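You operate a simulated robot arm through the tools that you are given. There is no shell and no other tool.

You run a simulated robot arm. Do the job below in one go: nothing can be reset, and whatever is moved stays where it is left.

Task
Put things in order on the counter. At the end: the silver steel tin (marked "SESAME") from the counter stands where the bun stood; the teal pad stands on top of the carton (marked "STARCH"); the bun from the counter stands where the purple cloth stood; the purple cloth stands where the teal pad stood; whatever was shut is shut again. Leave all else as you found it, and nothing knocked over.

The check looks at the end state, three seconds after you hand in, the way a careful person would. Anything else that was tipped, shoved, dropped, spilled or broken makes it a failure. Flat cloth is picked up by pressing the open fingertips on it (5 to 10 N) and closing them slowly along it; thin cloth reads only 2 to 8 mm in the jaws.

Robot
A 6-joint arm with a two-finger parallel gripper, fixed in place. Base frame: the origin is at the foot of the arm, x ahead of it, y to its left, z up; the work surface is at about z = 830. Lengths are in mm, angles in degrees, forces in N, time in s.
With the tool pointing down near the work surface it reaches from about 260 to 680 mm from the base axis. Its first joint turns from -66.0 to 66.0 degrees. Payload 2.9 kg.
Tool frame: the origin (TCP) lies between the finger pads and is the grasp point; the fingertips stand 30 mm ahead of it; z points along the fingers, y is the line along which they close. The gripper opens to 110 mm. The fingers are 20 mm wide and 10 mm thick; the gripper's body (48 by 112 mm) begins 55 mm behind the TCP.
Orientation is that of the tool frame in the base frame, as a unit quaternion [w, x, y, z]. With the fingers straight down and closing along the base's y, the tool's x points along the base's -x, its y along +y and its z along -z.

Tools
- The arm moves only by the tool send_rows. Its argument "steps" is a list of rows, each a list of 7 numbers: the turn, a rotation vector about the tool's x, y, z in units of 60 degrees (1.0 is 60 degrees), then the shift along the tool's x, y, z in units of 250 mm (1.0 is 250 mm), then the gripper command, from -1 (shut) to 1 (fully open), values between in proportion. In form: [[wx, wy, wz, tx, ty, tz, fingers], ...]. A call has 1 to 20 rows; each row is the pose to reach, as a shift and turn from the pose commanded when the call began, along the tool's axes at that moment. A call with a number of a shift or a turn outside -1 to 1 is refused whole. A row lasts 0.2 s, in which the tool goes at most 50 mm and 8.6 degrees; a call with a longer step from one row to the next is refused whole, and so is a gripper value outside its range. A pose out of reach is approached as far as the arm can. The call stops where the force on the tool passes 40 N (or 10 N more than at its start, if that is more) or the arm is blocked; 0.2 s more then pass. Each finger travels about 108 mm/s and halts on what it meets, pressing with about 31 N; the grip force reading is that of the motor and also rises with nothing between the fingers. The clock runs only during rows and for 0.2 s after the last one: add rows that repeat a pose to give the fingers time. The reply holds the time, the measured pose of the TCP, the force on the tool along the base axes, the opening and the grip force, in the units named above and with some noise, with the torque about the TCP (base axes, N m) and any sound that the robot's microphone picked up.
- Cameras (640 x 400 px; columns grow to the right, rows downward): "scene" is fixed at [65.2, 418, 1400.6]; the picture's right is [-0.87, -0.49, 0.00], its down [-0.20, 0.37, -0.91] and it looks along [0.44, -0.79, -0.42] (base axes); focal length 372 px, centre (320, 200). "wrist" rides on the gripper at [72, 17, -103] in the tool frame; the picture's right is [-0.23, 0.97, 0.00], its down [-0.76, -0.18, -0.62] and it looks along [-0.61, -0.14, 0.78] (tool axes); focal length 222 px, centre (320, 200).
- camera(camera): a new picture of that camera. The clock stands still meanwhile.
- probe_pixels(camera, pixels): for up to 12 pixels [column, row] of the newest picture of that camera ("zoom" is the newest enlarged one), the place [x, y, z] in the base frame of the surface seen there, good to about 3 mm. The clock stands still meanwhile.
- close_up(camera, box): a new picture of the part [left, top, right, bottom] of that camera's present view, enlarged. The clock stands still meanwhile.
- finish_job(): hands the job in; it is judged then, once.

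Unless the task says otherwise, let go and move clear before handing in.

The tools are called after "Request:" by a JSON object that holds its "fn" and its "kwargs". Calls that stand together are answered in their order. send_rows: Moves the arm, as the interface text tells. Its arguments: {"type":"object","properties":{"steps":{"type":"array"}},"required":["steps"]} The other tools are called the same way: camera (camera) takes a picture; probe_pixels (camera, pixels) gives the place of the surface under pixels of a picture; close_up (camera, box) takes an enlarged picture of a part of a camera's view; finish_job () hands the job in.

At the start:

```text
t: 0.0
eef_pos: [478.6, -179.3, 1124.8]
tool_rot: [0.0, 0.001, 1.0, -0.001]
wrist_force: [0.4, 0.4, -0.9]
torque: [0.02, 0.03, 0.05]
finger_gap: 110.1
grasp_force: 0.1
```

scene: 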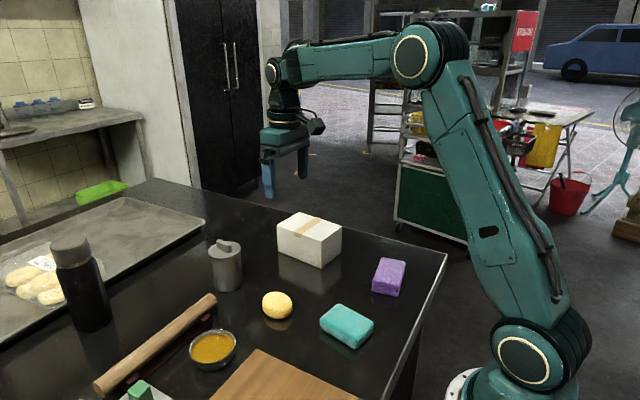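
wrist: 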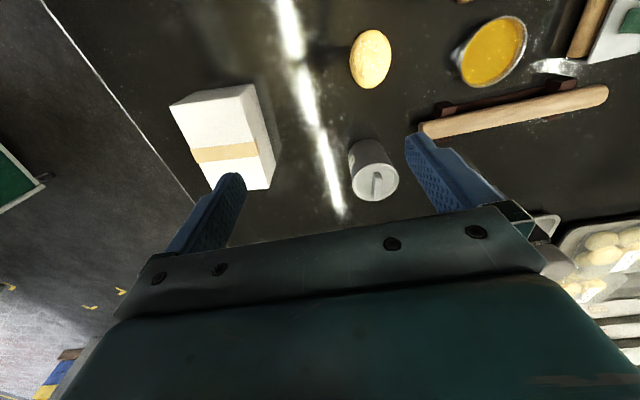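

The scene picture shows the bun near (277,305), the teal pad near (347,326), the purple cloth near (389,277), the white carton near (309,240) and the grey tin near (225,265). I'll look closer and measure these before moving.

Request:
{"fn": "close_up", "kwargs": {"camera": "scene", "box": [190, 190, 450, 360]}}

Request:
{"fn": "probe_pixels", "kwargs": {"camera": "scene", "pixels": [[277, 300], [345, 320], [390, 272], [300, 222], [323, 238], [225, 248], [228, 280], [277, 293], [266, 308], [291, 308], [212, 346], [200, 305]]}}

```text
2.35 times, centred on (320, 275) of scene
```

zoom: 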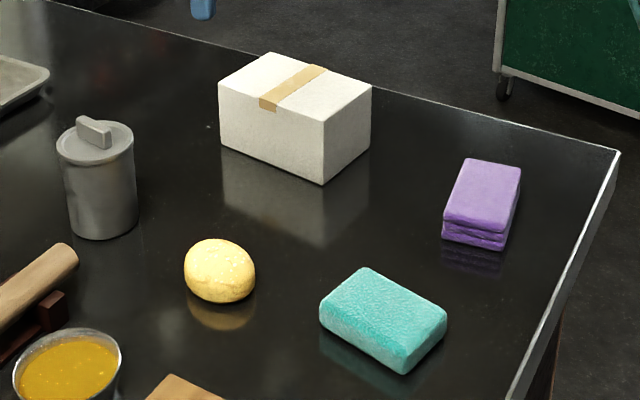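

```text
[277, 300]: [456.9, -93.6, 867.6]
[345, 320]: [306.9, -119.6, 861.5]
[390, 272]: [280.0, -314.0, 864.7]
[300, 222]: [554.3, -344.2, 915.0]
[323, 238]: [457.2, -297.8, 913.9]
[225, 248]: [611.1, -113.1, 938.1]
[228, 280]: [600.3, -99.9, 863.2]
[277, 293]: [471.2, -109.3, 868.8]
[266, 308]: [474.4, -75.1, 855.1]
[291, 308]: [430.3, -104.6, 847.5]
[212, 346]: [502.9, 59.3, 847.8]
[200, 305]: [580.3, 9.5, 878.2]
```

The enlarged view is clear, with the tin at (97,180) under a handled lid, the three-fold cloth at (482,205), the pad at (383,320) and the bun at (220,270). I'll probe their edges for sizes and orientation.

Request:
{"fn": "probe_pixels", "kwargs": {"camera": "zoom", "pixels": [[97, 138], [62, 150], [132, 148], [100, 165], [97, 235], [72, 232], [132, 225], [85, 120], [107, 140], [95, 122], [68, 200], [132, 200]]}}

Request:
{"fn": "probe_pixels", "kwargs": {"camera": "zoom", "pixels": [[467, 162], [518, 170], [502, 229], [447, 220], [443, 236], [502, 248], [515, 205], [480, 195], [368, 270], [443, 312], [402, 345], [323, 300]]}}

Request:
{"fn": "probe_pixels", "kwargs": {"camera": "zoom", "pixels": [[404, 371], [322, 322], [444, 330], [220, 245], [190, 275], [250, 285], [220, 300], [222, 86], [269, 55], [368, 87], [322, 120], [322, 180]]}}

Request:
{"fn": "close_up", "kwargs": {"camera": "wrist", "box": [150, 20, 450, 210]}}

```text
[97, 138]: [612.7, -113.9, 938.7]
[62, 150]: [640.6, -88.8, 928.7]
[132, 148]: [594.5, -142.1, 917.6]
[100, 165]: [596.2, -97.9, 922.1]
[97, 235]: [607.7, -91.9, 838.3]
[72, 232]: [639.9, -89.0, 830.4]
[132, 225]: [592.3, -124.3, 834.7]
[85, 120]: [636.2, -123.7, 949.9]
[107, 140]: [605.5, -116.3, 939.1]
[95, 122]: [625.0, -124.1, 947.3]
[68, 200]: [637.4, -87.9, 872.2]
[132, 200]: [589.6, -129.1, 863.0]
```

```text
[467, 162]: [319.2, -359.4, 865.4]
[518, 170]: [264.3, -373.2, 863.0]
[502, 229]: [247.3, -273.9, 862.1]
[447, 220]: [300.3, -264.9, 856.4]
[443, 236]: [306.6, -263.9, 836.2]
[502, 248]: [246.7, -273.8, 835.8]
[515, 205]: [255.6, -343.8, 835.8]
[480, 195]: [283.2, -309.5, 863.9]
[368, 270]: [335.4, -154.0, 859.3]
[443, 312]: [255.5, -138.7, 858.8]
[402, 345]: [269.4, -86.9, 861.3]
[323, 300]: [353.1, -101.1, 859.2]
```

```text
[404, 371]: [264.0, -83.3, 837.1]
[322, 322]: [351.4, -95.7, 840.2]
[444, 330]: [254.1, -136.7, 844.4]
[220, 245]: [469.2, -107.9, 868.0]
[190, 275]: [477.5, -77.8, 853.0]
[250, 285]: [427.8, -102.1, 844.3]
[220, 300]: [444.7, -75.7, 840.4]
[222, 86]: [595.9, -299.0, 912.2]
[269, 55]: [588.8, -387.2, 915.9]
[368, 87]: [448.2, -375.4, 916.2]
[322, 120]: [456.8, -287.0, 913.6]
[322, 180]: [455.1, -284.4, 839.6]
```

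```text
2.11 times, centred on (300, 115) of wrist
```

zoom: 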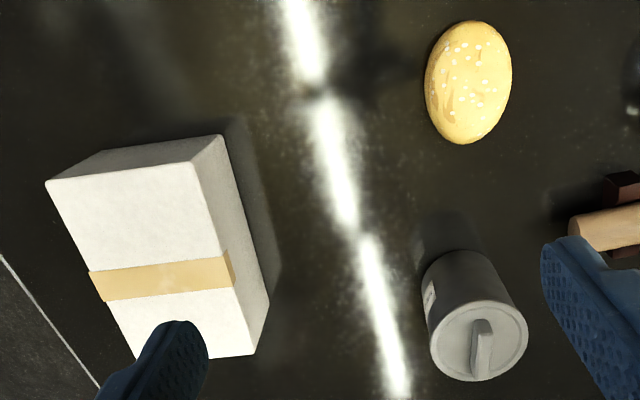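

The pad's top corners give a centre of about (303,-120), about -11° yaw, top z 861. The cloth is at about (283,-318), the carton top centre about (522,-337) at z 915, and the tin about (626,-121) with r≈34. I'll look at the tin and bun closely once before starting.

Request:
{"fn": "close_up", "kwargs": {"camera": "scene", "box": [195, 225, 305, 335]}}

Request:
{"fn": "close_up", "kwargs": {"camera": "wrist", "box": [330, 120, 430, 215]}}

```text
3.64 times, centred on (250, 280) of scene
```

zoom: 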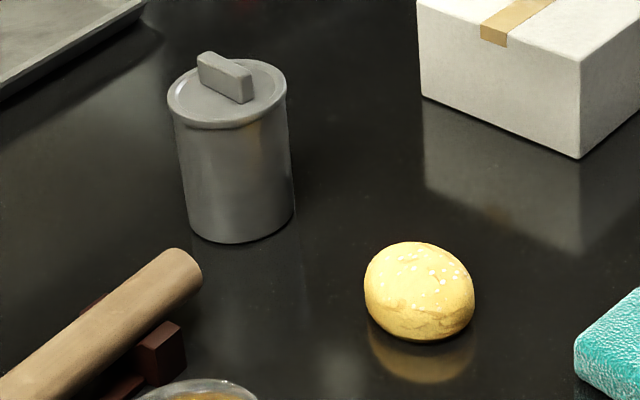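

```text
4.21 times, centred on (380, 168) of wrist
```

zoom: 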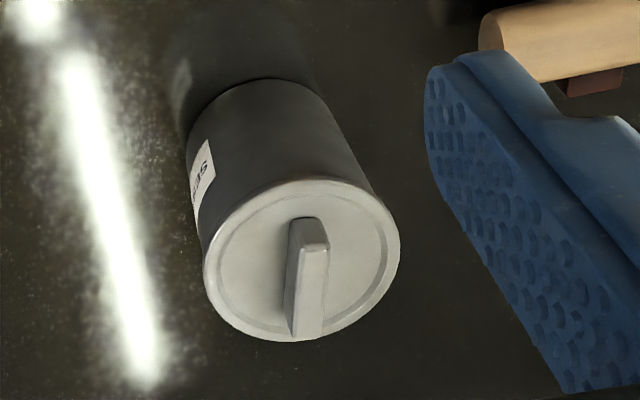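

The tin has a thin, slightly wider lid rim with a bar handle, so I'll want to grip the body below the rim later. I'll start with the teal pad by moving over it at about (303,-120) with a slight yaw and checking from the wrist.

Request:
{"fn": "send_rows", "kwargs": {"steps": [[0, 0, 0.03, 0.117, 0.04, 0.083, 1], [0, 0, 0.06, 0.234, 0.08, 0.166, 1], [0, 0, 0.09, 0.351, 0.12, 0.25, 1], [0, 0, 0.12, 0.468, 0.16, 0.333, 1], [0, 0, 0.15, 0.585, 0.2, 0.416, 1], [0, 0, 0.18, 0.702, 0.237, 0.5, 1], [0, 0, 0.18, 0.702, 0.237, 0.5, 1]]}}

Request:
{"fn": "camera", "kwargs": {"camera": "wrist"}}

Request:
{"fn": "camera", "kwargs": {"camera": "scene"}}

```text
t: 1.6
eef_pos: [302.5, -120.2, 999.3]
tool_rot: [0.0, 0.095, 0.996, 0.0]
wrist_force: [-0.2, 1.2, 0.2]
torque: [0.0, -0.03, -0.01]
finger_gap: 110.0
grasp_force: 0.0
```

```text
taken
```

wrist: 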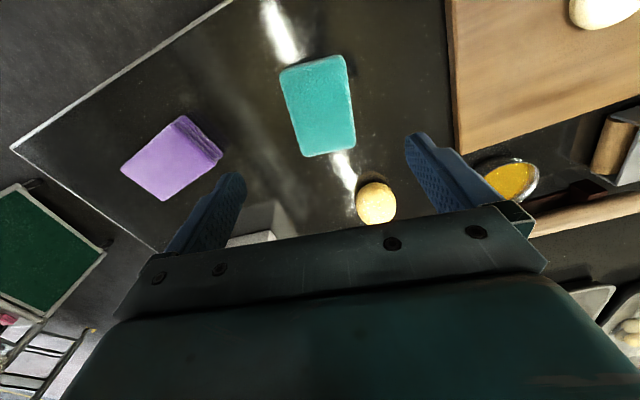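

```text
taken
```

scene: 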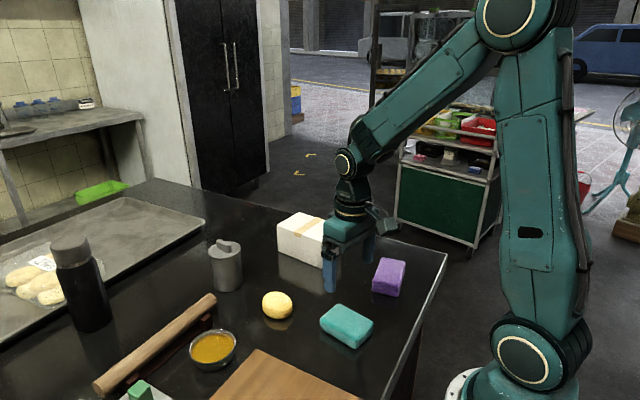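

From the wrist the pad sits at (318,105), the cloth at (172,158) and the bun at (376,203). I'll measure their corners from above for accuracy.

Request:
{"fn": "probe_pixels", "kwargs": {"camera": "wrist", "pixels": [[284, 72], [341, 60], [354, 145], [305, 153], [318, 105], [280, 85], [350, 100], [456, 120], [458, 150]]}}

Request:
{"fn": "probe_pixels", "kwargs": {"camera": "wrist", "pixels": [[124, 168], [177, 120], [215, 157], [167, 197], [172, 158], [220, 153], [186, 118], [376, 200], [358, 205], [394, 205], [376, 184], [378, 220]]}}

```text
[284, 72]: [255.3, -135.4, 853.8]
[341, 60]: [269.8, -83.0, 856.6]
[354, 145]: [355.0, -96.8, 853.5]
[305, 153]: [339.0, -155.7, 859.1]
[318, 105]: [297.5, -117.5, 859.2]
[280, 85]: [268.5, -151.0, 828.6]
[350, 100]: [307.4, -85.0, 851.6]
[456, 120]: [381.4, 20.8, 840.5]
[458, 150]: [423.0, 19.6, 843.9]
```

```text
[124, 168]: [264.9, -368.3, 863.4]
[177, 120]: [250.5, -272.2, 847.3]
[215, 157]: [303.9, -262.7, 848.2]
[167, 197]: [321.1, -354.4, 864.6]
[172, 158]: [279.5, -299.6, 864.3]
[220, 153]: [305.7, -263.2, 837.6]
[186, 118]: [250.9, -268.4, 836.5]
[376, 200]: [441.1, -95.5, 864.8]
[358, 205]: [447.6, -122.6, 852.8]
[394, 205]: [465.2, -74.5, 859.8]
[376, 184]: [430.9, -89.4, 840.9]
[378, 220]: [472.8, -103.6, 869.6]
```

The pad centre measures about (304,-119) and the gripper is aligned over it. I'll descend so the fingertips are about 5 mm above the table, then close gently.

Request:
{"fn": "send_rows", "kwargs": {"steps": [[0, 0, 0, -0.006, 0.004, 0.15, 1], [0, 0, 0, -0.006, 0.004, 0.3, 1], [0, 0, 0, -0.006, 0.004, 0.42, 1], [0, 0, 0, -0.006, 0.004, 0.5, 1], [0, 0, 0, -0.006, 0.004, 0.54, 1], [0, 0, 0, -0.006, 0.004, 0.54, 0.5], [0, 0, 0, -0.006, 0.004, 0.54, 0.2], [0, 0, 0, -0.006, 0.004, 0.54, 0.05], [0, 0, 0, -0.006, 0.004, 0.54, -0.05], [0, 0, 0, -0.006, 0.004, 0.54, -0.05]]}}

```text
t: 3.8
eef_pos: [304.5, -118.4, 864.8]
tool_rot: [0.0, 0.094, 0.996, 0.0]
wrist_force: [0.8, 0.0, 0.5]
torque: [-0.02, 0.0, 0.01]
finger_gap: 67.1
grasp_force: 30.7
```

The fingers stopped at 67 mm with 30.7 N, so the pad is held. I'll lift it straight up and check.

Request:
{"fn": "send_rows", "kwargs": {"steps": [[0, 0, 0, 0, 0, -0.04, -0.05], [0, 0, 0, 0, 0, -0.15, -0.05], [0, 0, 0, 0, 0, -0.3, -0.05], [0, 0, 0, 0, 0, -0.45, -0.05], [0, 0, 0, 0, 0, -0.6, -0.05], [0, 0, 0, 0, 0, -0.6, -0.05]]}}

Request:
{"fn": "camera", "kwargs": {"camera": "scene"}}

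Request:
{"fn": "camera", "kwargs": {"camera": "wrist"}}

```text
t: 5.2
eef_pos: [303.5, -118.7, 1014.5]
tool_rot: [0.0, 0.094, 0.996, 0.0]
wrist_force: [-0.1, -0.4, 0.0]
torque: [0.0, 0.03, 0.0]
finger_gap: 67.1
grasp_force: 31.0
```

```text
taken
```

scene: 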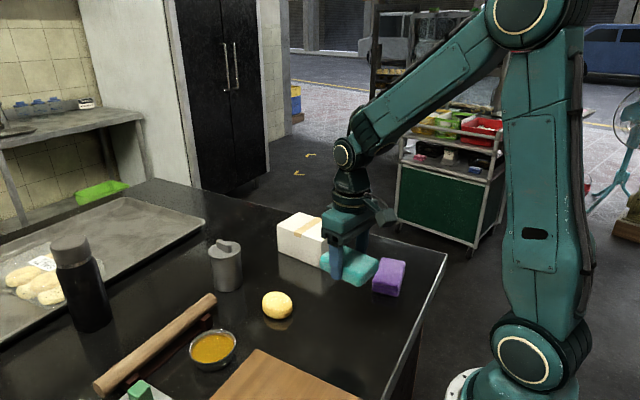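

```text
taken
```

wrist: 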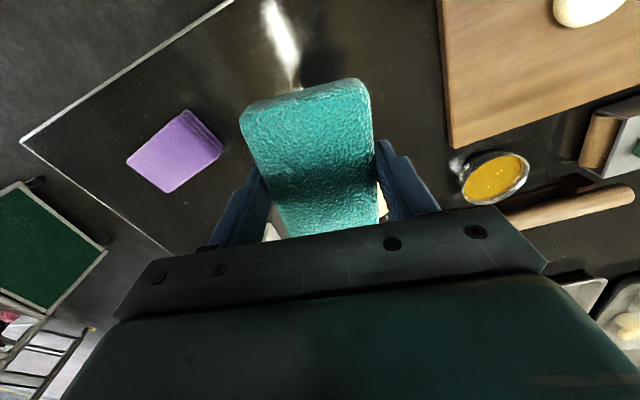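

The pad is held level and clear at (310,160). I'll carry it at z≈1014 toward the carton's top centre (522,-337), turning about 6° to line up with the carton.

Request:
{"fn": "send_rows", "kwargs": {"steps": [[0, 0, -0.01, -0.08, -0.054, 0, -0.05], [0, 0, -0.03, -0.2, -0.136, 0, -0.05], [0, 0, -0.045, -0.34, -0.231, 0, -0.05], [0, 0, -0.06, -0.48, -0.326, 0, -0.05], [0, 0, -0.075, -0.62, -0.421, 0, -0.05], [0, 0, -0.09, -0.76, -0.515, 0, -0.05], [0, 0, -0.1, -0.87, -0.59, 0, -0.05], [0, 0, -0.1, -0.92, -0.624, 0, -0.05], [0, 0, -0.1, -0.92, -0.624, 0, -0.05]]}}

Request:
{"fn": "camera", "kwargs": {"camera": "scene"}}

```text
t: 7.2
eef_pos: [501.7, -314.7, 1014.9]
tool_rot: [0.0, 0.043, 0.999, 0.0]
wrist_force: [0.0, -0.3, -1.4]
torque: [0.0, 0.04, 0.02]
finger_gap: 67.2
grasp_force: 31.2
```

```text
taken
```

scene: 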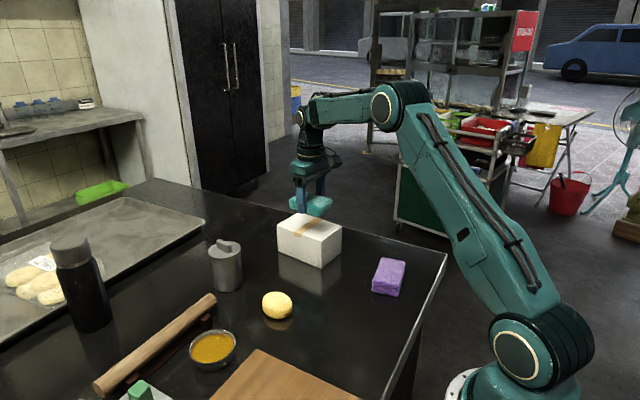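

I'm at (502,-315) and the pad is still held. I'll shift the last 20 mm to the carton centre and lower to just above contact, where the pad's bottom is 35 mm below the TCP.

Request:
{"fn": "send_rows", "kwargs": {"steps": [[0, 0, 0, -0.045, -0.042, 0.0, -0.05], [0, 0, 0, -0.09, -0.083, 0.0, -0.05], [0, 0, 0, -0.09, -0.083, 0.1, -0.05], [0, 0, 0, -0.09, -0.083, 0.18, -0.05], [0, 0, 0, -0.09, -0.083, 0.23, -0.05], [0, 0, 0, -0.09, -0.083, 0.248, -0.05], [0, 0, 0, -0.09, -0.083, 0.254, -0.05], [0, 0, 0, -0.09, -0.083, 0.254, -0.05]]}}

Request:
{"fn": "close_up", "kwargs": {"camera": "scene", "box": [240, 140, 400, 280]}}

```text
t: 9.0
eef_pos: [523.4, -338.2, 949.1]
tool_rot: [0.0, 0.042, 0.999, -0.001]
wrist_force: [0.3, -0.7, -0.7]
torque: [0.01, -0.01, 0.03]
finger_gap: 67.2
grasp_force: 31.3
```

```text
2.86 times, centred on (320, 210) of scene
```

zoom: 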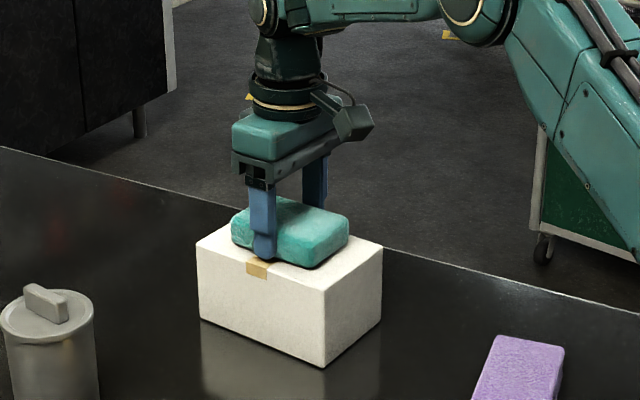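

The pad is centred over the carton at (290,230) in the enlarged view and no contact force shows yet. I'll lower millimetre by millimetre until the force reading shows contact.

Request:
{"fn": "send_rows", "kwargs": {"steps": [[0, 0, 0, 0, 0, 0.004, -0.05], [0, 0, 0, 0, 0, 0.006, -0.05], [0, 0, 0, 0, 0, 0.006, -0.05]]}}

```text
t: 9.8
eef_pos: [522.2, -337.9, 949.7]
tool_rot: [0.0, 0.042, 0.999, 0.0]
wrist_force: [0.3, 0.1, 1.7]
torque: [-0.05, -0.04, -0.01]
finger_gap: 67.0
grasp_force: 30.9
```

Request:
{"fn": "send_rows", "kwargs": {"steps": [[0, 0, 0, 0, 0, 0.003, -0.05], [0, 0, 0, 0, 0, 0.005, -0.05], [0, 0, 0, 0, 0, 0.005, -0.05]]}}

```text
t: 10.6
eef_pos: [522.0, -337.9, 949.7]
tool_rot: [0.001, 0.042, 0.999, 0.0]
wrist_force: [-2.1, 0.8, 12.9]
torque: [0.05, 0.22, 0.01]
finger_gap: 67.1
grasp_force: 30.9
```

The force rose to 12.9 N up, so the pad is resting on the carton. I'll ease off slightly, open slowly and rise straight up.

Request:
{"fn": "send_rows", "kwargs": {"steps": [[0, 0, 0, 0, 0, -0.004, -0.05], [0, 0, 0, 0, 0, -0.004, 0.3], [0, 0, 0, 0, 0, -0.004, 0.6], [0, 0, 0, 0, 0, -0.004, 0.9], [0, 0, 0, 0, 0, -0.004, 0.9], [0, 0, 0, 0, 0, -0.08, 0.9], [0, 0, 0, 0, 0, -0.2, 0.9], [0, 0, 0, 0, 0, -0.38, 0.9], [0, 0, 0, 0, 0, -0.38, 0.9]]}}

Request:
{"fn": "camera", "kwargs": {"camera": "scene"}}

Request:
{"fn": "camera", "kwargs": {"camera": "wrist"}}

```text
t: 12.6
eef_pos: [522.0, -337.4, 1041.4]
tool_rot: [0.0, 0.042, 0.999, 0.0]
wrist_force: [0.4, 0.2, -0.4]
torque: [0.0, 0.01, -0.01]
finger_gap: 104.6
grasp_force: 0.1
```

```text
taken
```

scene: 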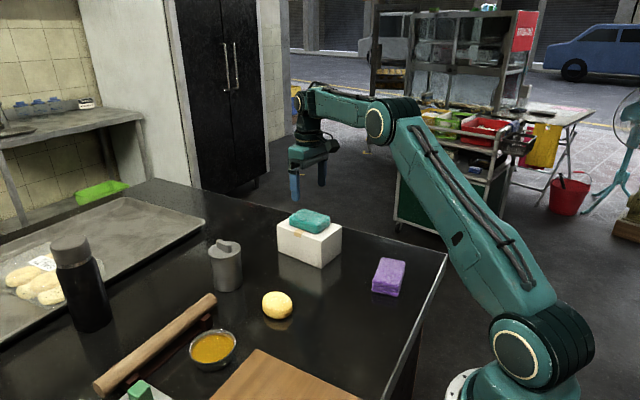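

```text
taken
```

wrist: 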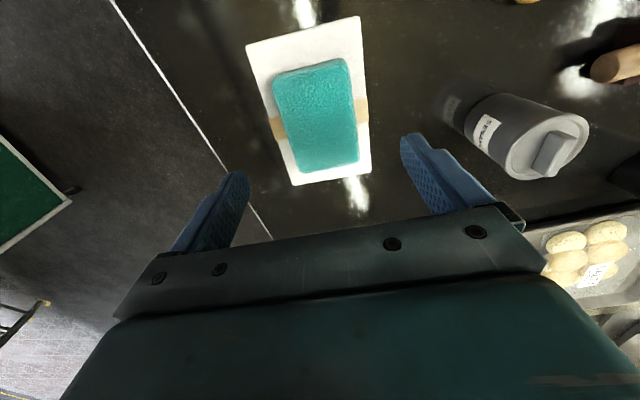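

The teal pad sits squarely on the carton at (318,115) in the wrist view. From here the tin is also visible, with its label at (485,130), so I'll measure it and the handle for later.

Request:
{"fn": "close_up", "kwargs": {"camera": "wrist", "box": [440, 80, 610, 190]}}

Request:
{"fn": "probe_pixels", "kwargs": {"camera": "wrist", "pixels": [[508, 160], [586, 130], [532, 176], [560, 118], [530, 140], [555, 150], [567, 138], [545, 168], [485, 130], [470, 115], [510, 105], [570, 165]]}}

```text
3.64 times, centred on (525, 135) of wrist
```

zoom: 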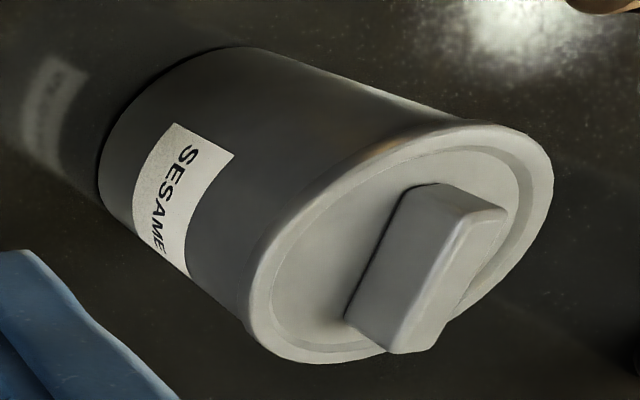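

```text
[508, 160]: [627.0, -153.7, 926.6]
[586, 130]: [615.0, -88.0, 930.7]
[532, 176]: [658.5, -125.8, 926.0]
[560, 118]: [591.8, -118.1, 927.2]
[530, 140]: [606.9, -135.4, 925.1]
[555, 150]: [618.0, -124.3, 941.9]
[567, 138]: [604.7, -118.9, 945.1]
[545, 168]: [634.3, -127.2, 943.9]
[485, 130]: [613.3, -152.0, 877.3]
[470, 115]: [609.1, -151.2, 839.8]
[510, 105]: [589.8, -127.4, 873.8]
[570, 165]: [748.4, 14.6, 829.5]
```

The tin's lid rim centre comes out at about (623,-121), r≈33.5, lid top 928 and handle top about 948, so a tilted grip below the rim will work later. Next is the cloth at about (284,-316), and I'll move above it while turning the closing line toward its short side.

Request:
{"fn": "send_rows", "kwargs": {"steps": [[0, 0, 0.1, 0.08, 0, 0.0, 0.9], [0, 0, 0.22, 0.2, 0.001, 0.02, 1], [0, 0, 0.34, 0.33, 0.002, 0.04, 1], [0, 0, 0.46, 0.46, 0.003, 0.06, 1], [0, 0, 0.58, 0.59, 0.004, 0.08, 1], [0, 0, 0.7, 0.72, 0.005, 0.1, 1], [0, 0, 0.82, 0.84, 0.005, 0.13, 1], [0, 0, 0.92, 0.92, 0.005, 0.15, 1], [0, 0, 1.0, 0.955, 0.005, 0.166, 1], [0, 0, 1.0, 0.955, 0.005, 0.166, 1]]}}

```text
t: 14.8
eef_pos: [285.1, -316.9, 1001.0]
tool_rot: [0.0, 0.537, 0.844, 0.0]
wrist_force: [0.3, 0.2, 0.5]
torque: [-0.02, -0.01, -0.03]
finger_gap: 109.8
grasp_force: 0.1
```

I'm over the cloth at (285,-317) with the yaw at -65°. I'll turn another 14.5° and check with the wrist camera.

Request:
{"fn": "send_rows", "kwargs": {"steps": [[0, 0, 0.12, 0, 0, 0, 1], [0, 0, 0.24, 0, 0, 0, 1], [0, 0, 0.24, 0, 0, 0, 1]]}}

Request:
{"fn": "camera", "kwargs": {"camera": "wrist"}}

Request:
{"fn": "close_up", "kwargs": {"camera": "scene", "box": [300, 180, 460, 320]}}

```text
t: 15.6
eef_pos: [283.2, -316.5, 1003.1]
tool_rot: [0.0, 0.637, 0.771, 0.0]
wrist_force: [0.5, -0.6, 1.2]
torque: [-0.02, 0.04, -0.02]
finger_gap: 109.9
grasp_force: 0.1
```

```text
taken
```

wrist: 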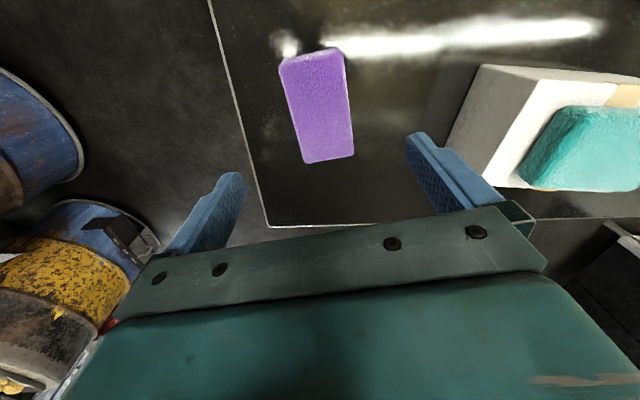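

```text
2.86 times, centred on (380, 250) of scene
```

zoom: 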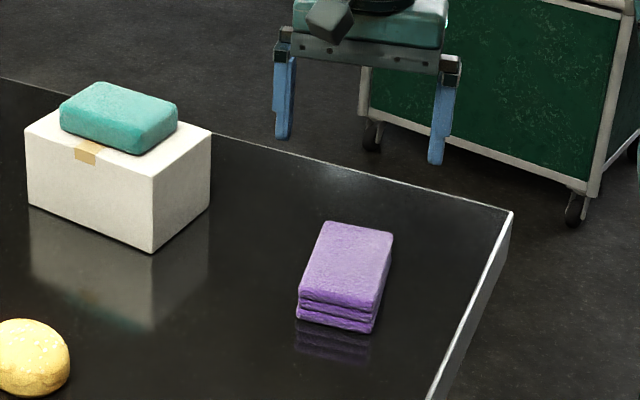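

The cloth lies between the fingers' lines at (318,105), roughly aligned. I'll measure its corners from this view.

Request:
{"fn": "probe_pixels", "kwargs": {"camera": "wrist", "pixels": [[281, 66], [342, 54], [354, 152], [306, 161], [318, 105], [300, 115], [345, 105], [283, 60]]}}

```text
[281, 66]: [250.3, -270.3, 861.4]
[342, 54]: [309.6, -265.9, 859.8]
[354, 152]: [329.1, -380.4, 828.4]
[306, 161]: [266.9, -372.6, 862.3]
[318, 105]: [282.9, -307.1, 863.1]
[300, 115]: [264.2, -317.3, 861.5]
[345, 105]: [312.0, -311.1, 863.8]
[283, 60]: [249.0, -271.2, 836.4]
```

The cloth's centre is about (285,-316), within 2 mm of the gripper. I'll descend to about 865 and close gently on the short sides.

Request:
{"fn": "send_rows", "kwargs": {"steps": [[0, 0, 0, 0, 0.007, 0.15, 1], [0, 0, 0, 0, 0.007, 0.3, 1], [0, 0, 0, 0, 0.007, 0.42, 1], [0, 0, 0, 0, 0.007, 0.5, 1], [0, 0, 0, 0, 0.007, 0.548, 1], [0, 0, 0, 0, 0.007, 0.548, 0.6], [0, 0, 0, 0, 0.007, 0.548, 0.3], [0, 0, 0, 0, 0.007, 0.548, 0.1], [0, 0, 0, 0, 0.007, 0.548, 0.0], [0, 0, 0, 0, 0.007, 0.548, -0.05], [0, 0, 0, 0, 0.007, 0.548, -0.05]]}}

```text
t: 18.0
eef_pos: [286.5, -315.7, 865.2]
tool_rot: [0.0, 0.637, 0.77, 0.0]
wrist_force: [0.6, 0.2, -0.2]
torque: [-0.03, -0.02, -0.02]
finger_gap: 63.6
grasp_force: 30.9
```

The fingers halted at 63.6 mm with 30.9 N, so the cloth is held. I'll lift it and check.

Request:
{"fn": "send_rows", "kwargs": {"steps": [[0, 0, 0, 0, 0, -0.03, -0.05], [0, 0, 0, 0, 0, -0.1, -0.05], [0, 0, 0, 0, 0, -0.25, -0.05], [0, 0, 0, 0, 0, -0.4, -0.05], [0, 0, 0, 0, 0, -0.4, -0.05]]}}

Request:
{"fn": "close_up", "kwargs": {"camera": "scene", "box": [300, 180, 460, 320]}}

Request:
{"fn": "camera", "kwargs": {"camera": "wrist"}}

```text
t: 19.2
eef_pos: [287.1, -316.0, 963.7]
tool_rot: [-0.001, 0.637, 0.771, 0.0]
wrist_force: [0.0, 0.1, -1.1]
torque: [0.0, 0.0, 0.02]
finger_gap: 63.8
grasp_force: 30.7
```

```text
2.86 times, centred on (380, 250) of scene
```

zoom: 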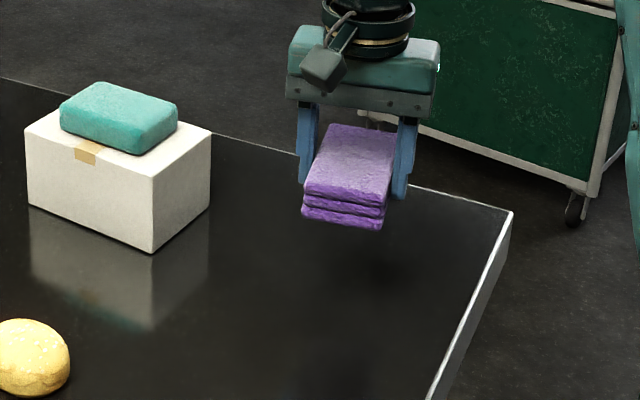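

```text
taken
```

wrist: 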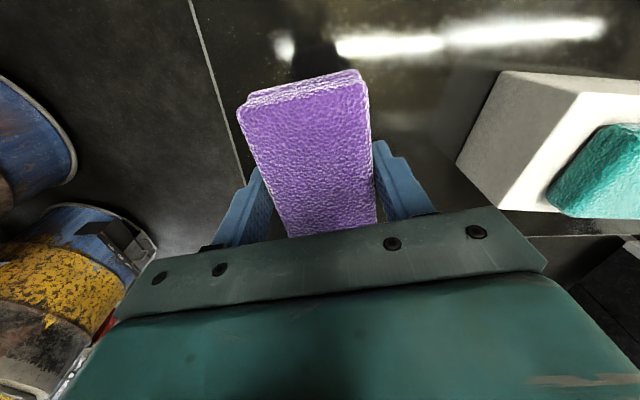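

The cloth is lifted cleanly at (350,175) with all three layers together. I'll carry it to the pad's old spot (304,-119), turning it about 69° in two calls to match the pad's old orientation.

Request:
{"fn": "send_rows", "kwargs": {"steps": [[0, 0, -0.12, 0.08, 0.023, 0, -0.05], [0, 0, -0.24, 0.18, 0.051, 0, -0.05], [0, 0, -0.36, 0.29, 0.082, 0, -0.05], [0, 0, -0.48, 0.4, 0.113, 0, -0.05], [0, 0, -0.6, 0.51, 0.144, 0, -0.05], [0, 0, -0.72, 0.61, 0.172, 0, -0.05], [0, 0, -0.84, 0.69, 0.195, 0, -0.05], [0, 0, -0.94, 0.74, 0.209, 0, -0.05], [0, 0, -1.0, 0.761, 0.215, 0, -0.05], [0, 0, -1.0, 0.761, 0.215, 0, -0.05]]}}

```text
t: 21.4
eef_pos: [302.4, -120.0, 964.6]
tool_rot: [-0.001, 0.166, 0.986, 0.0]
wrist_force: [-0.7, 0.2, -0.7]
torque: [-0.02, 0.01, 0.0]
finger_gap: 63.3
grasp_force: 30.4
```

The cloth is at (302,-120) with 9° left to turn. I'll finish the turn and lower to about 1–2 mm above the table.

Request:
{"fn": "send_rows", "kwargs": {"steps": [[0, 0, -0.07, -0.002, 0.003, 0.0, -0.05], [0, 0, -0.142, -0.005, 0.006, 0.05, -0.05], [0, 0, -0.142, -0.005, 0.006, 0.18, -0.05], [0, 0, -0.142, -0.005, 0.006, 0.3, -0.05], [0, 0, -0.142, -0.005, 0.006, 0.37, -0.05], [0, 0, -0.142, -0.005, 0.006, 0.39, -0.05], [0, 0, -0.142, -0.005, 0.006, 0.39, -0.05]]}}

Request:
{"fn": "camera", "kwargs": {"camera": "scene"}}

```text
t: 23.0
eef_pos: [305.9, -118.9, 865.0]
tool_rot: [0.001, 0.093, 0.996, -0.001]
wrist_force: [-0.1, -0.3, -1.0]
torque: [-0.01, -0.02, -0.02]
finger_gap: 63.3
grasp_force: 31.2
```

```text
taken
```

scene: 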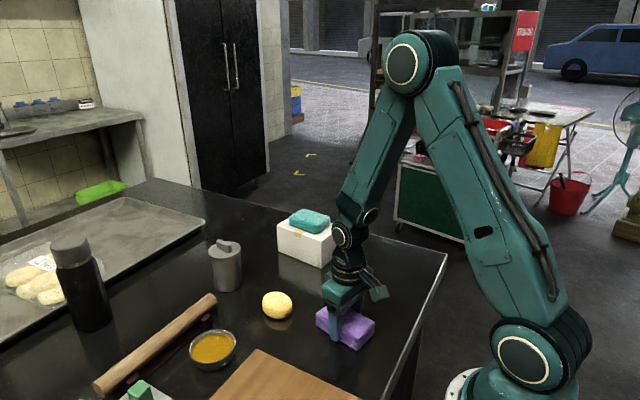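

The cloth is just above the table at the pad's old spot (345,325), with no contact force yet. I'll lower in millimetre steps until it touches.

Request:
{"fn": "send_rows", "kwargs": {"steps": [[0, 0, 0, 0, 0, 0.004, -0.05], [0, 0, 0, 0, 0, 0.008, -0.05], [0, 0, 0, 0, 0, 0.008, -0.05]]}}

```text
t: 23.8
eef_pos: [303.7, -119.1, 864.6]
tool_rot: [0.001, 0.093, 0.996, 0.0]
wrist_force: [-0.2, 0.0, -1.6]
torque: [0.0, -0.01, 0.0]
finger_gap: 63.7
grasp_force: 31.1
```

Request:
{"fn": "send_rows", "kwargs": {"steps": [[0, 0, 0, 0, 0, 0.003, -0.05], [0, 0, 0, 0, 0, 0.006, -0.05], [0, 0, 0, 0, 0, 0.006, -0.05]]}}

```text
t: 24.6
eef_pos: [305.6, -117.2, 864.7]
tool_rot: [0.001, 0.093, 0.996, -0.001]
wrist_force: [-5.1, 2.4, 37.7]
torque: [0.15, 0.36, -0.09]
finger_gap: 63.2
grasp_force: 30.8
```

The force jumped to 37.7 N, so the cloth is on the table. I'll back off 1.5 mm, open slowly and rise.

Request:
{"fn": "send_rows", "kwargs": {"steps": [[0, 0, 0, 0, 0, -0.005, -0.05], [0, 0, 0, 0, 0, -0.005, 0.25], [0, 0, 0, 0, 0, -0.005, 0.5], [0, 0, 0, 0, 0, -0.005, 0.8], [0, 0, 0, 0, 0, -0.005, 0.9], [0, 0, 0, 0, 0, -0.08, 0.9], [0, 0, 0, 0, 0, -0.2, 0.9], [0, 0, 0, 0, 0, -0.38, 0.9], [0, 0, 0, 0, 0, -0.56, 0.9], [0, 0, 0, 0, 0, -0.56, 0.9]]}}

Request:
{"fn": "camera", "kwargs": {"camera": "wrist"}}

Request:
{"fn": "camera", "kwargs": {"camera": "scene"}}

```text
t: 26.8
eef_pos: [304.3, -117.3, 1005.6]
tool_rot: [0.001, 0.093, 0.996, 0.0]
wrist_force: [0.1, 0.3, -0.6]
torque: [0.0, -0.02, 0.0]
finger_gap: 104.4
grasp_force: 0.2
```

```text
taken
```

wrist: 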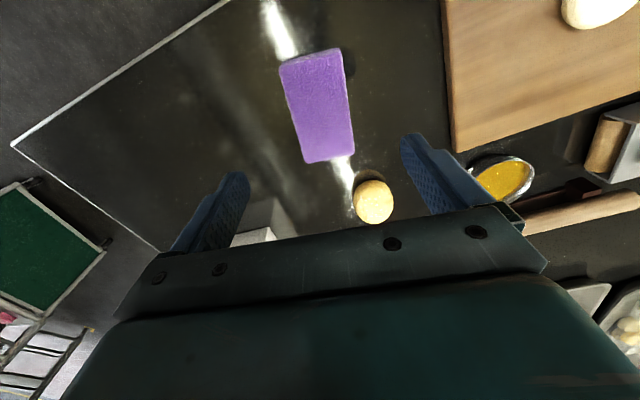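

```text
taken
```

scene: 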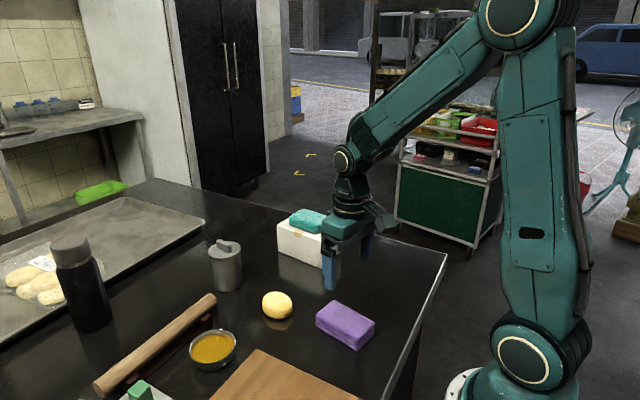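

The purple cloth now lies flat where the pad was, at (346,325). I'll move above the bun at about (452,-95) and measure it from above.

Request:
{"fn": "send_rows", "kwargs": {"steps": [[0, 0, 0, -0.15, 0.05, 0, 1], [0, 0, 0, -0.3, 0.1, 0, 1], [0, 0, 0, -0.45, 0.155, 0, 1], [0, 0, 0, -0.564, 0.197, 0, 1], [0, 0, 0, -0.564, 0.197, 0, 1]]}}

Request:
{"fn": "camera", "kwargs": {"camera": "wrist"}}

Request:
{"fn": "close_up", "kwargs": {"camera": "scene", "box": [220, 220, 400, 360]}}

```text
t: 28.0
eef_pos: [452.5, -95.4, 1003.7]
tool_rot: [0.0, 0.094, 0.996, 0.0]
wrist_force: [-0.4, 0.4, 0.1]
torque: [-0.02, -0.02, 0.02]
finger_gap: 109.7
grasp_force: 0.0
```

```text
taken
```

wrist: 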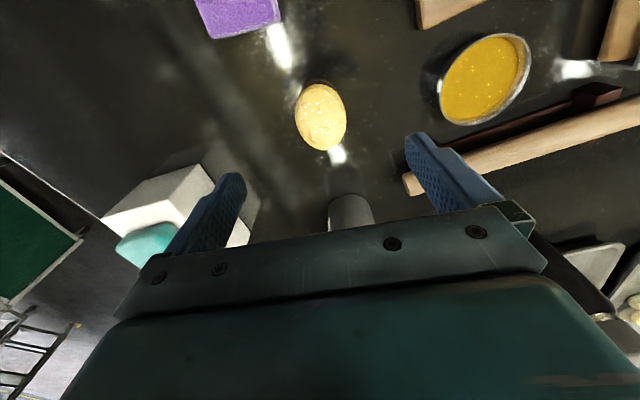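

```text
2.86 times, centred on (310, 290) of scene
```

zoom: 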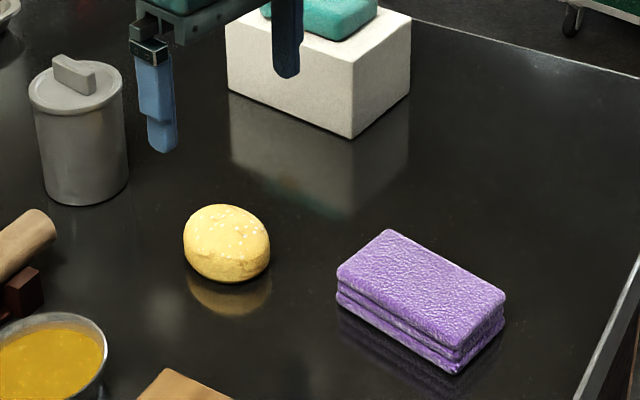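

The bun is centred at (321,117) in the wrist view, between the finger lines. I'll probe its outline.

Request:
{"fn": "probe_pixels", "kwargs": {"camera": "wrist", "pixels": [[297, 117], [345, 117], [314, 86], [328, 149], [321, 117], [300, 98], [342, 140], [302, 138], [338, 95], [321, 105], [325, 130], [335, 155]]}}

Request:
{"fn": "close_up", "kwargs": {"camera": "wrist", "box": [270, 70, 370, 165]}}

Request:
{"fn": "probe_pixels", "kwargs": {"camera": "scene", "pixels": [[346, 301], [377, 320], [354, 341], [318, 315], [353, 345]]}}

```text
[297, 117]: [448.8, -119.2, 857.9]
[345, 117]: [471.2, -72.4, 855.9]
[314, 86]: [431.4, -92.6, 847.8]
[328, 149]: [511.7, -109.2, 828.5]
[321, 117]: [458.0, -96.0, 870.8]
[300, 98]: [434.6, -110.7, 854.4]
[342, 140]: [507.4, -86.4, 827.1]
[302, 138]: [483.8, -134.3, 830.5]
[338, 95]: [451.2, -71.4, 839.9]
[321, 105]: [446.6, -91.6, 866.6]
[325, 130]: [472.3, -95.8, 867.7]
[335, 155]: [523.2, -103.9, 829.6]
```

```text
4.21 times, centred on (320, 118) of wrist
```

zoom: 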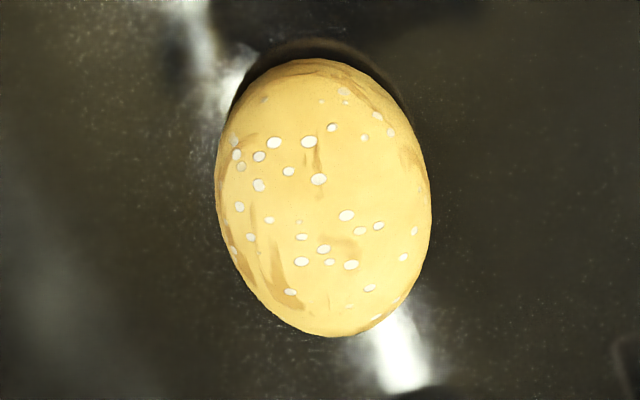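

```text
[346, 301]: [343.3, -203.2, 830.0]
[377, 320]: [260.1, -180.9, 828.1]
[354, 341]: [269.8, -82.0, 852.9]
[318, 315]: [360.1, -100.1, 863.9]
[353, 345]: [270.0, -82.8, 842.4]
```

The bun's centre is about (456,-95), roughly 52 mm wide, with its top at 871. I'll descend around it and close to 60 mm first.

Request:
{"fn": "send_rows", "kwargs": {"steps": [[0, 0, 0, -0.016, 0.003, 0.15, 1], [0, 0, 0, -0.016, 0.003, 0.3, 1], [0, 0, 0, -0.016, 0.003, 0.42, 1], [0, 0, 0, -0.016, 0.003, 0.5, 1], [0, 0, 0, -0.016, 0.003, 0.55, 1], [0, 0, 0, -0.016, 0.003, 0.55, 0.6], [0, 0, 0, -0.016, 0.003, 0.55, 0.3], [0, 0, 0, -0.016, 0.003, 0.55, 0.09], [0, 0, 0, -0.016, 0.003, 0.55, 0.09]]}}

Request:
{"fn": "close_up", "kwargs": {"camera": "scene", "box": [220, 220, 400, 360]}}

```text
t: 30.0
eef_pos: [456.9, -95.8, 865.9]
tool_rot: [0.0, 0.094, 0.996, 0.0]
wrist_force: [-0.2, 0.7, -0.7]
torque: [0.0, 0.0, 0.03]
finger_gap: 60.1
grasp_force: 0.1
```

```text
2.86 times, centred on (310, 290) of scene
```

zoom: 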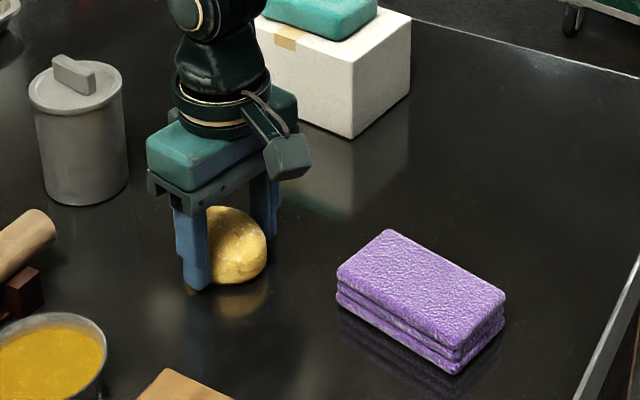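

The fingers straddle the bun at 60 mm without touching. I'll close in small steps and watch the force.

Request:
{"fn": "send_rows", "kwargs": {"steps": [[0, 0, 0, 0, 0, 0, 0.06], [0, 0, 0, 0, 0, 0, 0.03], [0, 0, 0, 0, 0, 0, 0.0], [0, 0, 0, 0, 0, 0, 0.0]]}}

```text
t: 31.0
eef_pos: [456.2, -95.4, 865.9]
tool_rot: [0.0, 0.094, 0.996, 0.0]
wrist_force: [-0.6, -0.1, -0.6]
torque: [-0.01, 0.01, 0.01]
finger_gap: 58.0
grasp_force: 30.5
```

The fingers stopped at 58.0 mm with 30.5 N, so the bun is held firmly without deforming. I'll lift and check.

Request:
{"fn": "send_rows", "kwargs": {"steps": [[0, 0, 0, 0, 0, -0.03, -0.02], [0, 0, 0, 0, 0, -0.1, -0.02], [0, 0, 0, 0, 0, -0.25, -0.02], [0, 0, 0, 0, 0, -0.42, -0.02], [0, 0, 0, 0, 0, -0.42, -0.02]]}}

Request:
{"fn": "close_up", "kwargs": {"camera": "scene", "box": [220, 180, 420, 340]}}

```text
t: 32.2
eef_pos: [456.9, -96.0, 971.6]
tool_rot: [0.0, 0.093, 0.996, -0.001]
wrist_force: [-0.4, -0.2, -0.8]
torque: [-0.03, 0.03, 0.01]
finger_gap: 57.7
grasp_force: 31.3
```

```text
2.50 times, centred on (320, 260) of scene
```

zoom: 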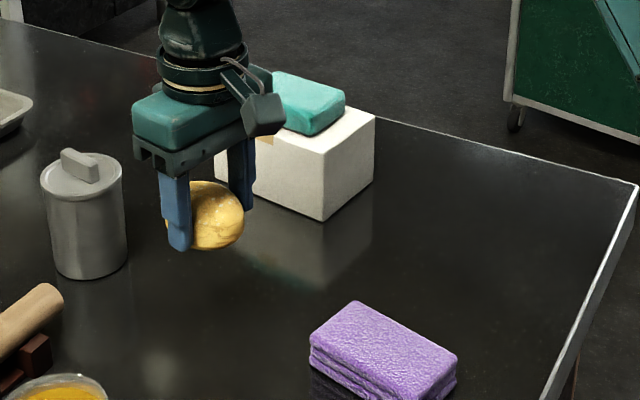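

The bun is lifted cleanly at (205,215). I'll carry it at z≈970 to the cloth's old place (285.5,-316).

Request:
{"fn": "send_rows", "kwargs": {"steps": [[0, 0, 0, 0.04, -0.078, 0, -0.02], [0, 0, 0, 0.11, -0.214, 0, -0.02], [0, 0, 0, 0.19, -0.37, 0, -0.02], [0, 0, 0, 0.27, -0.526, 0, -0.02], [0, 0, 0, 0.35, -0.681, 0, -0.02], [0, 0, 0, 0.42, -0.818, 0, -0.02], [0, 0, 0, 0.48, -0.935, 0, -0.02], [0, 0, 0, 0.51, -0.993, 0, -0.02], [0, 0, 0, 0.51, -0.993, 0, -0.02]]}}

```text
t: 34.2
eef_pos: [284.5, -316.6, 971.1]
tool_rot: [0.001, 0.093, 0.996, 0.0]
wrist_force: [0.1, -0.2, -1.1]
torque: [-0.02, -0.01, -0.01]
finger_gap: 57.9
grasp_force: 31.6
```

I'm at (284.5,-316.6) with the bun still held. I'll lower to about 2 mm above the table.

Request:
{"fn": "send_rows", "kwargs": {"steps": [[0, 0, 0, 0, 0, 0.12, -0.02], [0, 0, 0, 0, 0, 0.26, -0.02], [0, 0, 0, 0, 0, 0.36, -0.02], [0, 0, 0, 0, 0, 0.4, -0.02], [0, 0, 0, 0, 0, 0.412, -0.02], [0, 0, 0, 0, 0, 0.416, -0.02], [0, 0, 0, 0, 0, 0.416, -0.02]]}}

Request:
{"fn": "close_up", "kwargs": {"camera": "scene", "box": [300, 180, 460, 320]}}

```text
t: 35.8
eef_pos: [286.5, -316.5, 866.7]
tool_rot: [0.0, 0.093, 0.996, 0.0]
wrist_force: [-0.2, 0.2, -0.8]
torque: [0.0, -0.03, -0.01]
finger_gap: 58.0
grasp_force: 30.5
```

```text
2.86 times, centred on (380, 250) of scene
```

zoom: 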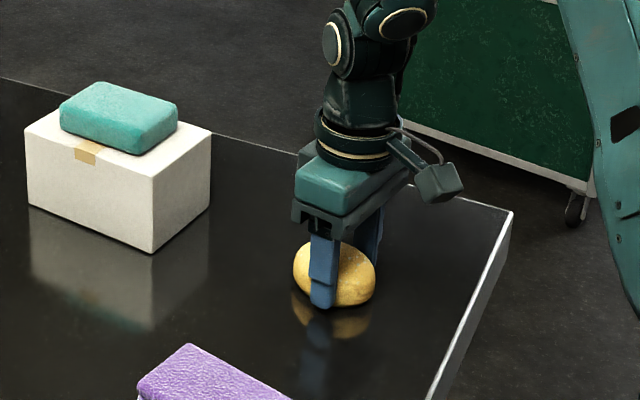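

The bun is a hair above the table at (335,275) with no contact yet. I'll lower in about half-millimetre steps.

Request:
{"fn": "send_rows", "kwargs": {"steps": [[0, 0, 0, 0, 0, 0.002, -0.02], [0, 0, 0, 0, 0, 0.004, -0.02], [0, 0, 0, 0, 0, 0.006, -0.02], [0, 0, 0, 0, 0, 0.006, -0.02]]}}

```text
t: 36.8
eef_pos: [285.2, -316.0, 866.8]
tool_rot: [0.0, 0.093, 0.996, -0.001]
wrist_force: [-2.0, 2.3, 10.8]
torque: [0.15, -0.04, 0.03]
finger_gap: 57.8
grasp_force: 30.8
```

The force is 10.8 N up, so the bun is on the table. I'll ease off 0.5 mm, open slowly and rise.

Request:
{"fn": "send_rows", "kwargs": {"steps": [[0, 0, 0, 0, 0, -0.002, -0.02], [0, 0, 0, 0, 0, -0.002, 0.2], [0, 0, 0, 0, 0, -0.002, 0.5], [0, 0, 0, 0, 0, -0.002, 0.8], [0, 0, 0, 0, 0, -0.002, 0.9], [0, 0, 0, 0, 0, -0.08, 0.9], [0, 0, 0, 0, 0, -0.2, 0.9], [0, 0, 0, 0, 0, -0.38, 0.9], [0, 0, 0, 0, 0, -0.56, 0.9], [0, 0, 0, 0, 0, -0.56, 0.9]]}}

Request:
{"fn": "camera", "kwargs": {"camera": "wrist"}}

Request:
{"fn": "camera", "kwargs": {"camera": "scene"}}

```text
t: 39.0
eef_pos: [285.4, -314.3, 1006.2]
tool_rot: [0.0, 0.093, 0.996, 0.0]
wrist_force: [-0.1, 0.0, 0.2]
torque: [-0.04, -0.02, 0.0]
finger_gap: 104.3
grasp_force: 0.0
```

```text
taken
```

wrist: 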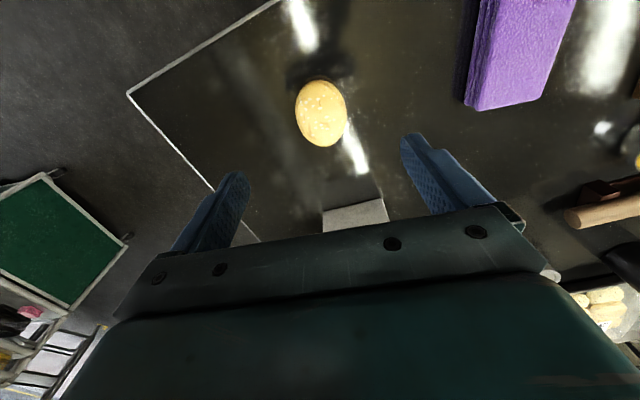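

```text
taken
```

scene: 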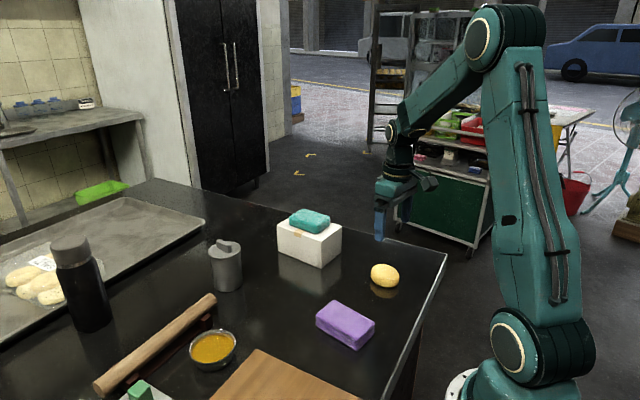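

The bun stands where the cloth was, at (384,275), and everything else is unmoved. Next is the tin, starting with a high move to a spot behind it before tilting the tool so the fingers grip below the lid rim.

Request:
{"fn": "send_rows", "kwargs": {"steps": [[0, 0, 0, -0.08, 0.097, -0.05, 1], [0, 0, 0, -0.19, 0.228, -0.1, 1], [0, 0, 0, -0.3, 0.36, -0.14, 1], [0, 0, 0, -0.41, 0.495, -0.14, 1], [0, 0, 0, -0.52, 0.628, -0.14, 1], [0, 0, 0, -0.63, 0.76, -0.14, 1], [0, 0, 0, -0.73, 0.88, -0.14, 1], [0, 0, 0, -0.803, 0.97, -0.14, 1], [0, 0, 0, -0.803, 0.97, -0.14, 1]]}}

Request:
{"fn": "camera", "kwargs": {"camera": "wrist"}}

```text
t: 41.0
eef_pos: [527.2, -114.1, 1040.8]
tool_rot: [0.0, 0.094, 0.996, -0.001]
wrist_force: [0.1, 0.3, -0.9]
torque: [0.0, -0.02, 0.02]
finger_gap: 109.8
grasp_force: 0.0
```

```text
taken
```

wrist: 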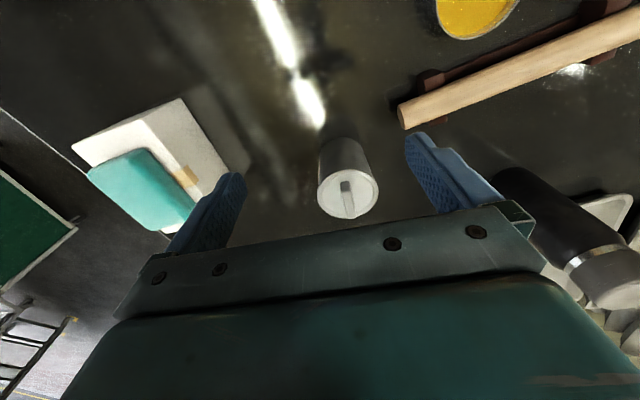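

The tin is centred at (347,180) in the wrist view with the pin's end at (405,115) well to the side. I'll measure the tin and its neighbours again.

Request:
{"fn": "probe_pixels", "kwargs": {"camera": "wrist", "pixels": [[318, 190], [377, 190], [347, 172], [335, 214], [346, 200], [347, 186], [322, 155], [372, 160], [347, 145], [404, 118], [520, 220], [595, 270]]}}

Request:
{"fn": "close_up", "kwargs": {"camera": "wrist", "box": [300, 125, 400, 225]}}

```text
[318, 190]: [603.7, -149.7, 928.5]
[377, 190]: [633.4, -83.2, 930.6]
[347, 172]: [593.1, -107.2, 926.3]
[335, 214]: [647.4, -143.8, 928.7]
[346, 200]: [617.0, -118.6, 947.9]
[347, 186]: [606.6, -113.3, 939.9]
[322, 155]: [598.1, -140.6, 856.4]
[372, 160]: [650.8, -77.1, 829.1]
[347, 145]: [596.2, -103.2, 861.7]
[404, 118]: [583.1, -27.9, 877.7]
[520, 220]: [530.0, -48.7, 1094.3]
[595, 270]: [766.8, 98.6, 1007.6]
```

```text
4.00 times, centred on (350, 175) of wrist
```

zoom: 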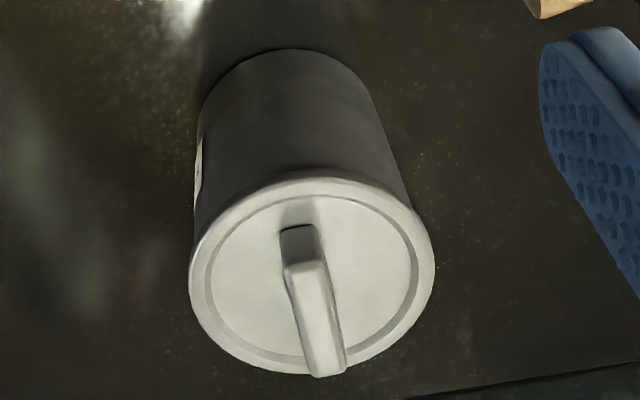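

The lid (r≈36) overhangs the body (r≈31) by a few mm, which confirms the need to grip beneath it. I'll tilt the tool 45° forward here in free air.

Request:
{"fn": "send_rows", "kwargs": {"steps": [[0, -0.1, 0, -0.002, 0.006, 0, 1], [0, -0.21, 0, -0.004, 0.012, 0, 1], [0, -0.32, 0, -0.006, 0.019, 0, 1], [0, -0.43, 0, -0.008, 0.026, 0, 1], [0, -0.54, 0, -0.01, 0.032, 0, 1], [0, -0.65, 0, -0.012, 0.039, 0, 1], [0, -0.75, 0, -0.013, 0.044, 0, 1], [0, -0.75, 0, -0.013, 0.044, 0, 1]]}}

Request:
{"fn": "camera", "kwargs": {"camera": "wrist"}}

Request:
{"fn": "camera", "kwargs": {"camera": "scene"}}

```text
t: 42.8
eef_pos: [533.0, -103.6, 1040.9]
tool_rot: [0.382, 0.086, 0.92, -0.036]
wrist_force: [0.4, -0.1, -1.0]
torque: [-0.01, 0.0, -0.01]
finger_gap: 109.8
grasp_force: 0.1
```

```text
taken
```

wrist: 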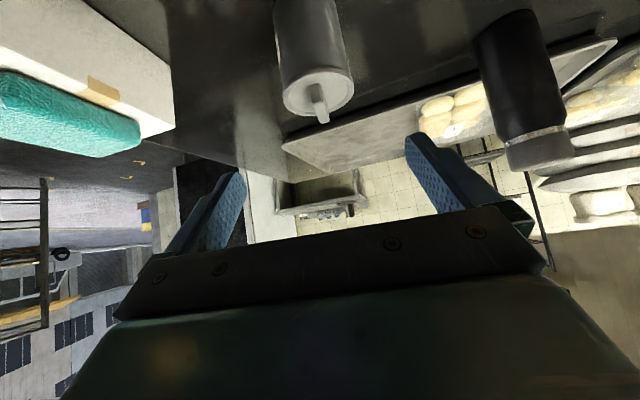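

```text
taken
```

scene: 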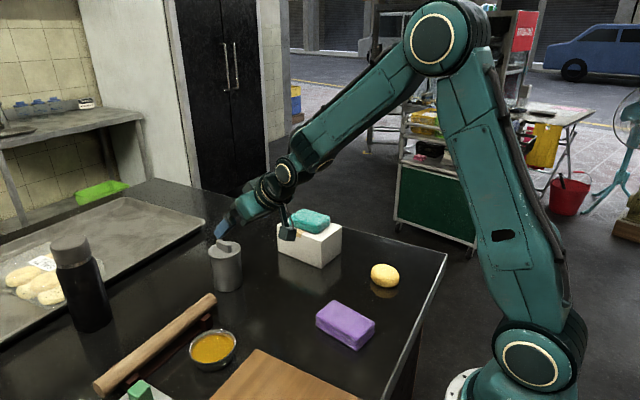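

The tool is tilted 45° with the fingers pointing at the tin, whose lid is at (317,93) in the wrist view. I'll measure the tin once more from here, including below the rim.

Request:
{"fn": "close_up", "kwargs": {"camera": "wrist", "box": [250, 0, 390, 130]}}

Request:
{"fn": "probe_pixels", "kwargs": {"camera": "wrist", "pixels": [[284, 98], [352, 84], [305, 75], [300, 60], [310, 70], [278, 50], [346, 40], [320, 50], [282, 75], [349, 65], [315, 30], [311, 74]]}}

```text
3.08 times, centred on (320, 65) of wrist
```

zoom: 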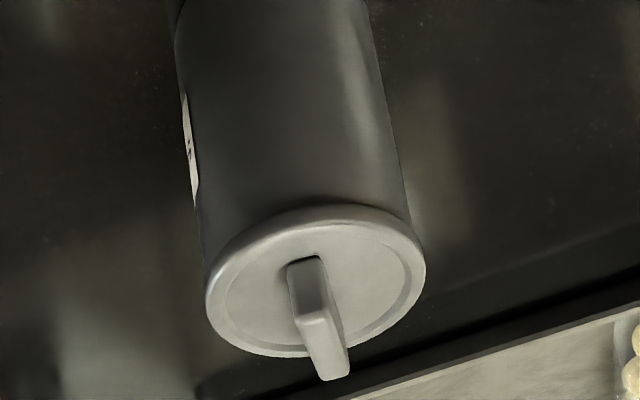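

```text
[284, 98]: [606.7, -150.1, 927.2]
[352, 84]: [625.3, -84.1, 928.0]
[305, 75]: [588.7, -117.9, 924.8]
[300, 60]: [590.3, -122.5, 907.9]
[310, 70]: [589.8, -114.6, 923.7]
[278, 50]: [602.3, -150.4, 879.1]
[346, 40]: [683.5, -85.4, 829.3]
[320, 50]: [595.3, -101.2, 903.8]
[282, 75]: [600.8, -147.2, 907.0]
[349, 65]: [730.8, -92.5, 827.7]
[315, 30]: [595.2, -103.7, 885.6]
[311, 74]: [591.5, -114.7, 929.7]
```

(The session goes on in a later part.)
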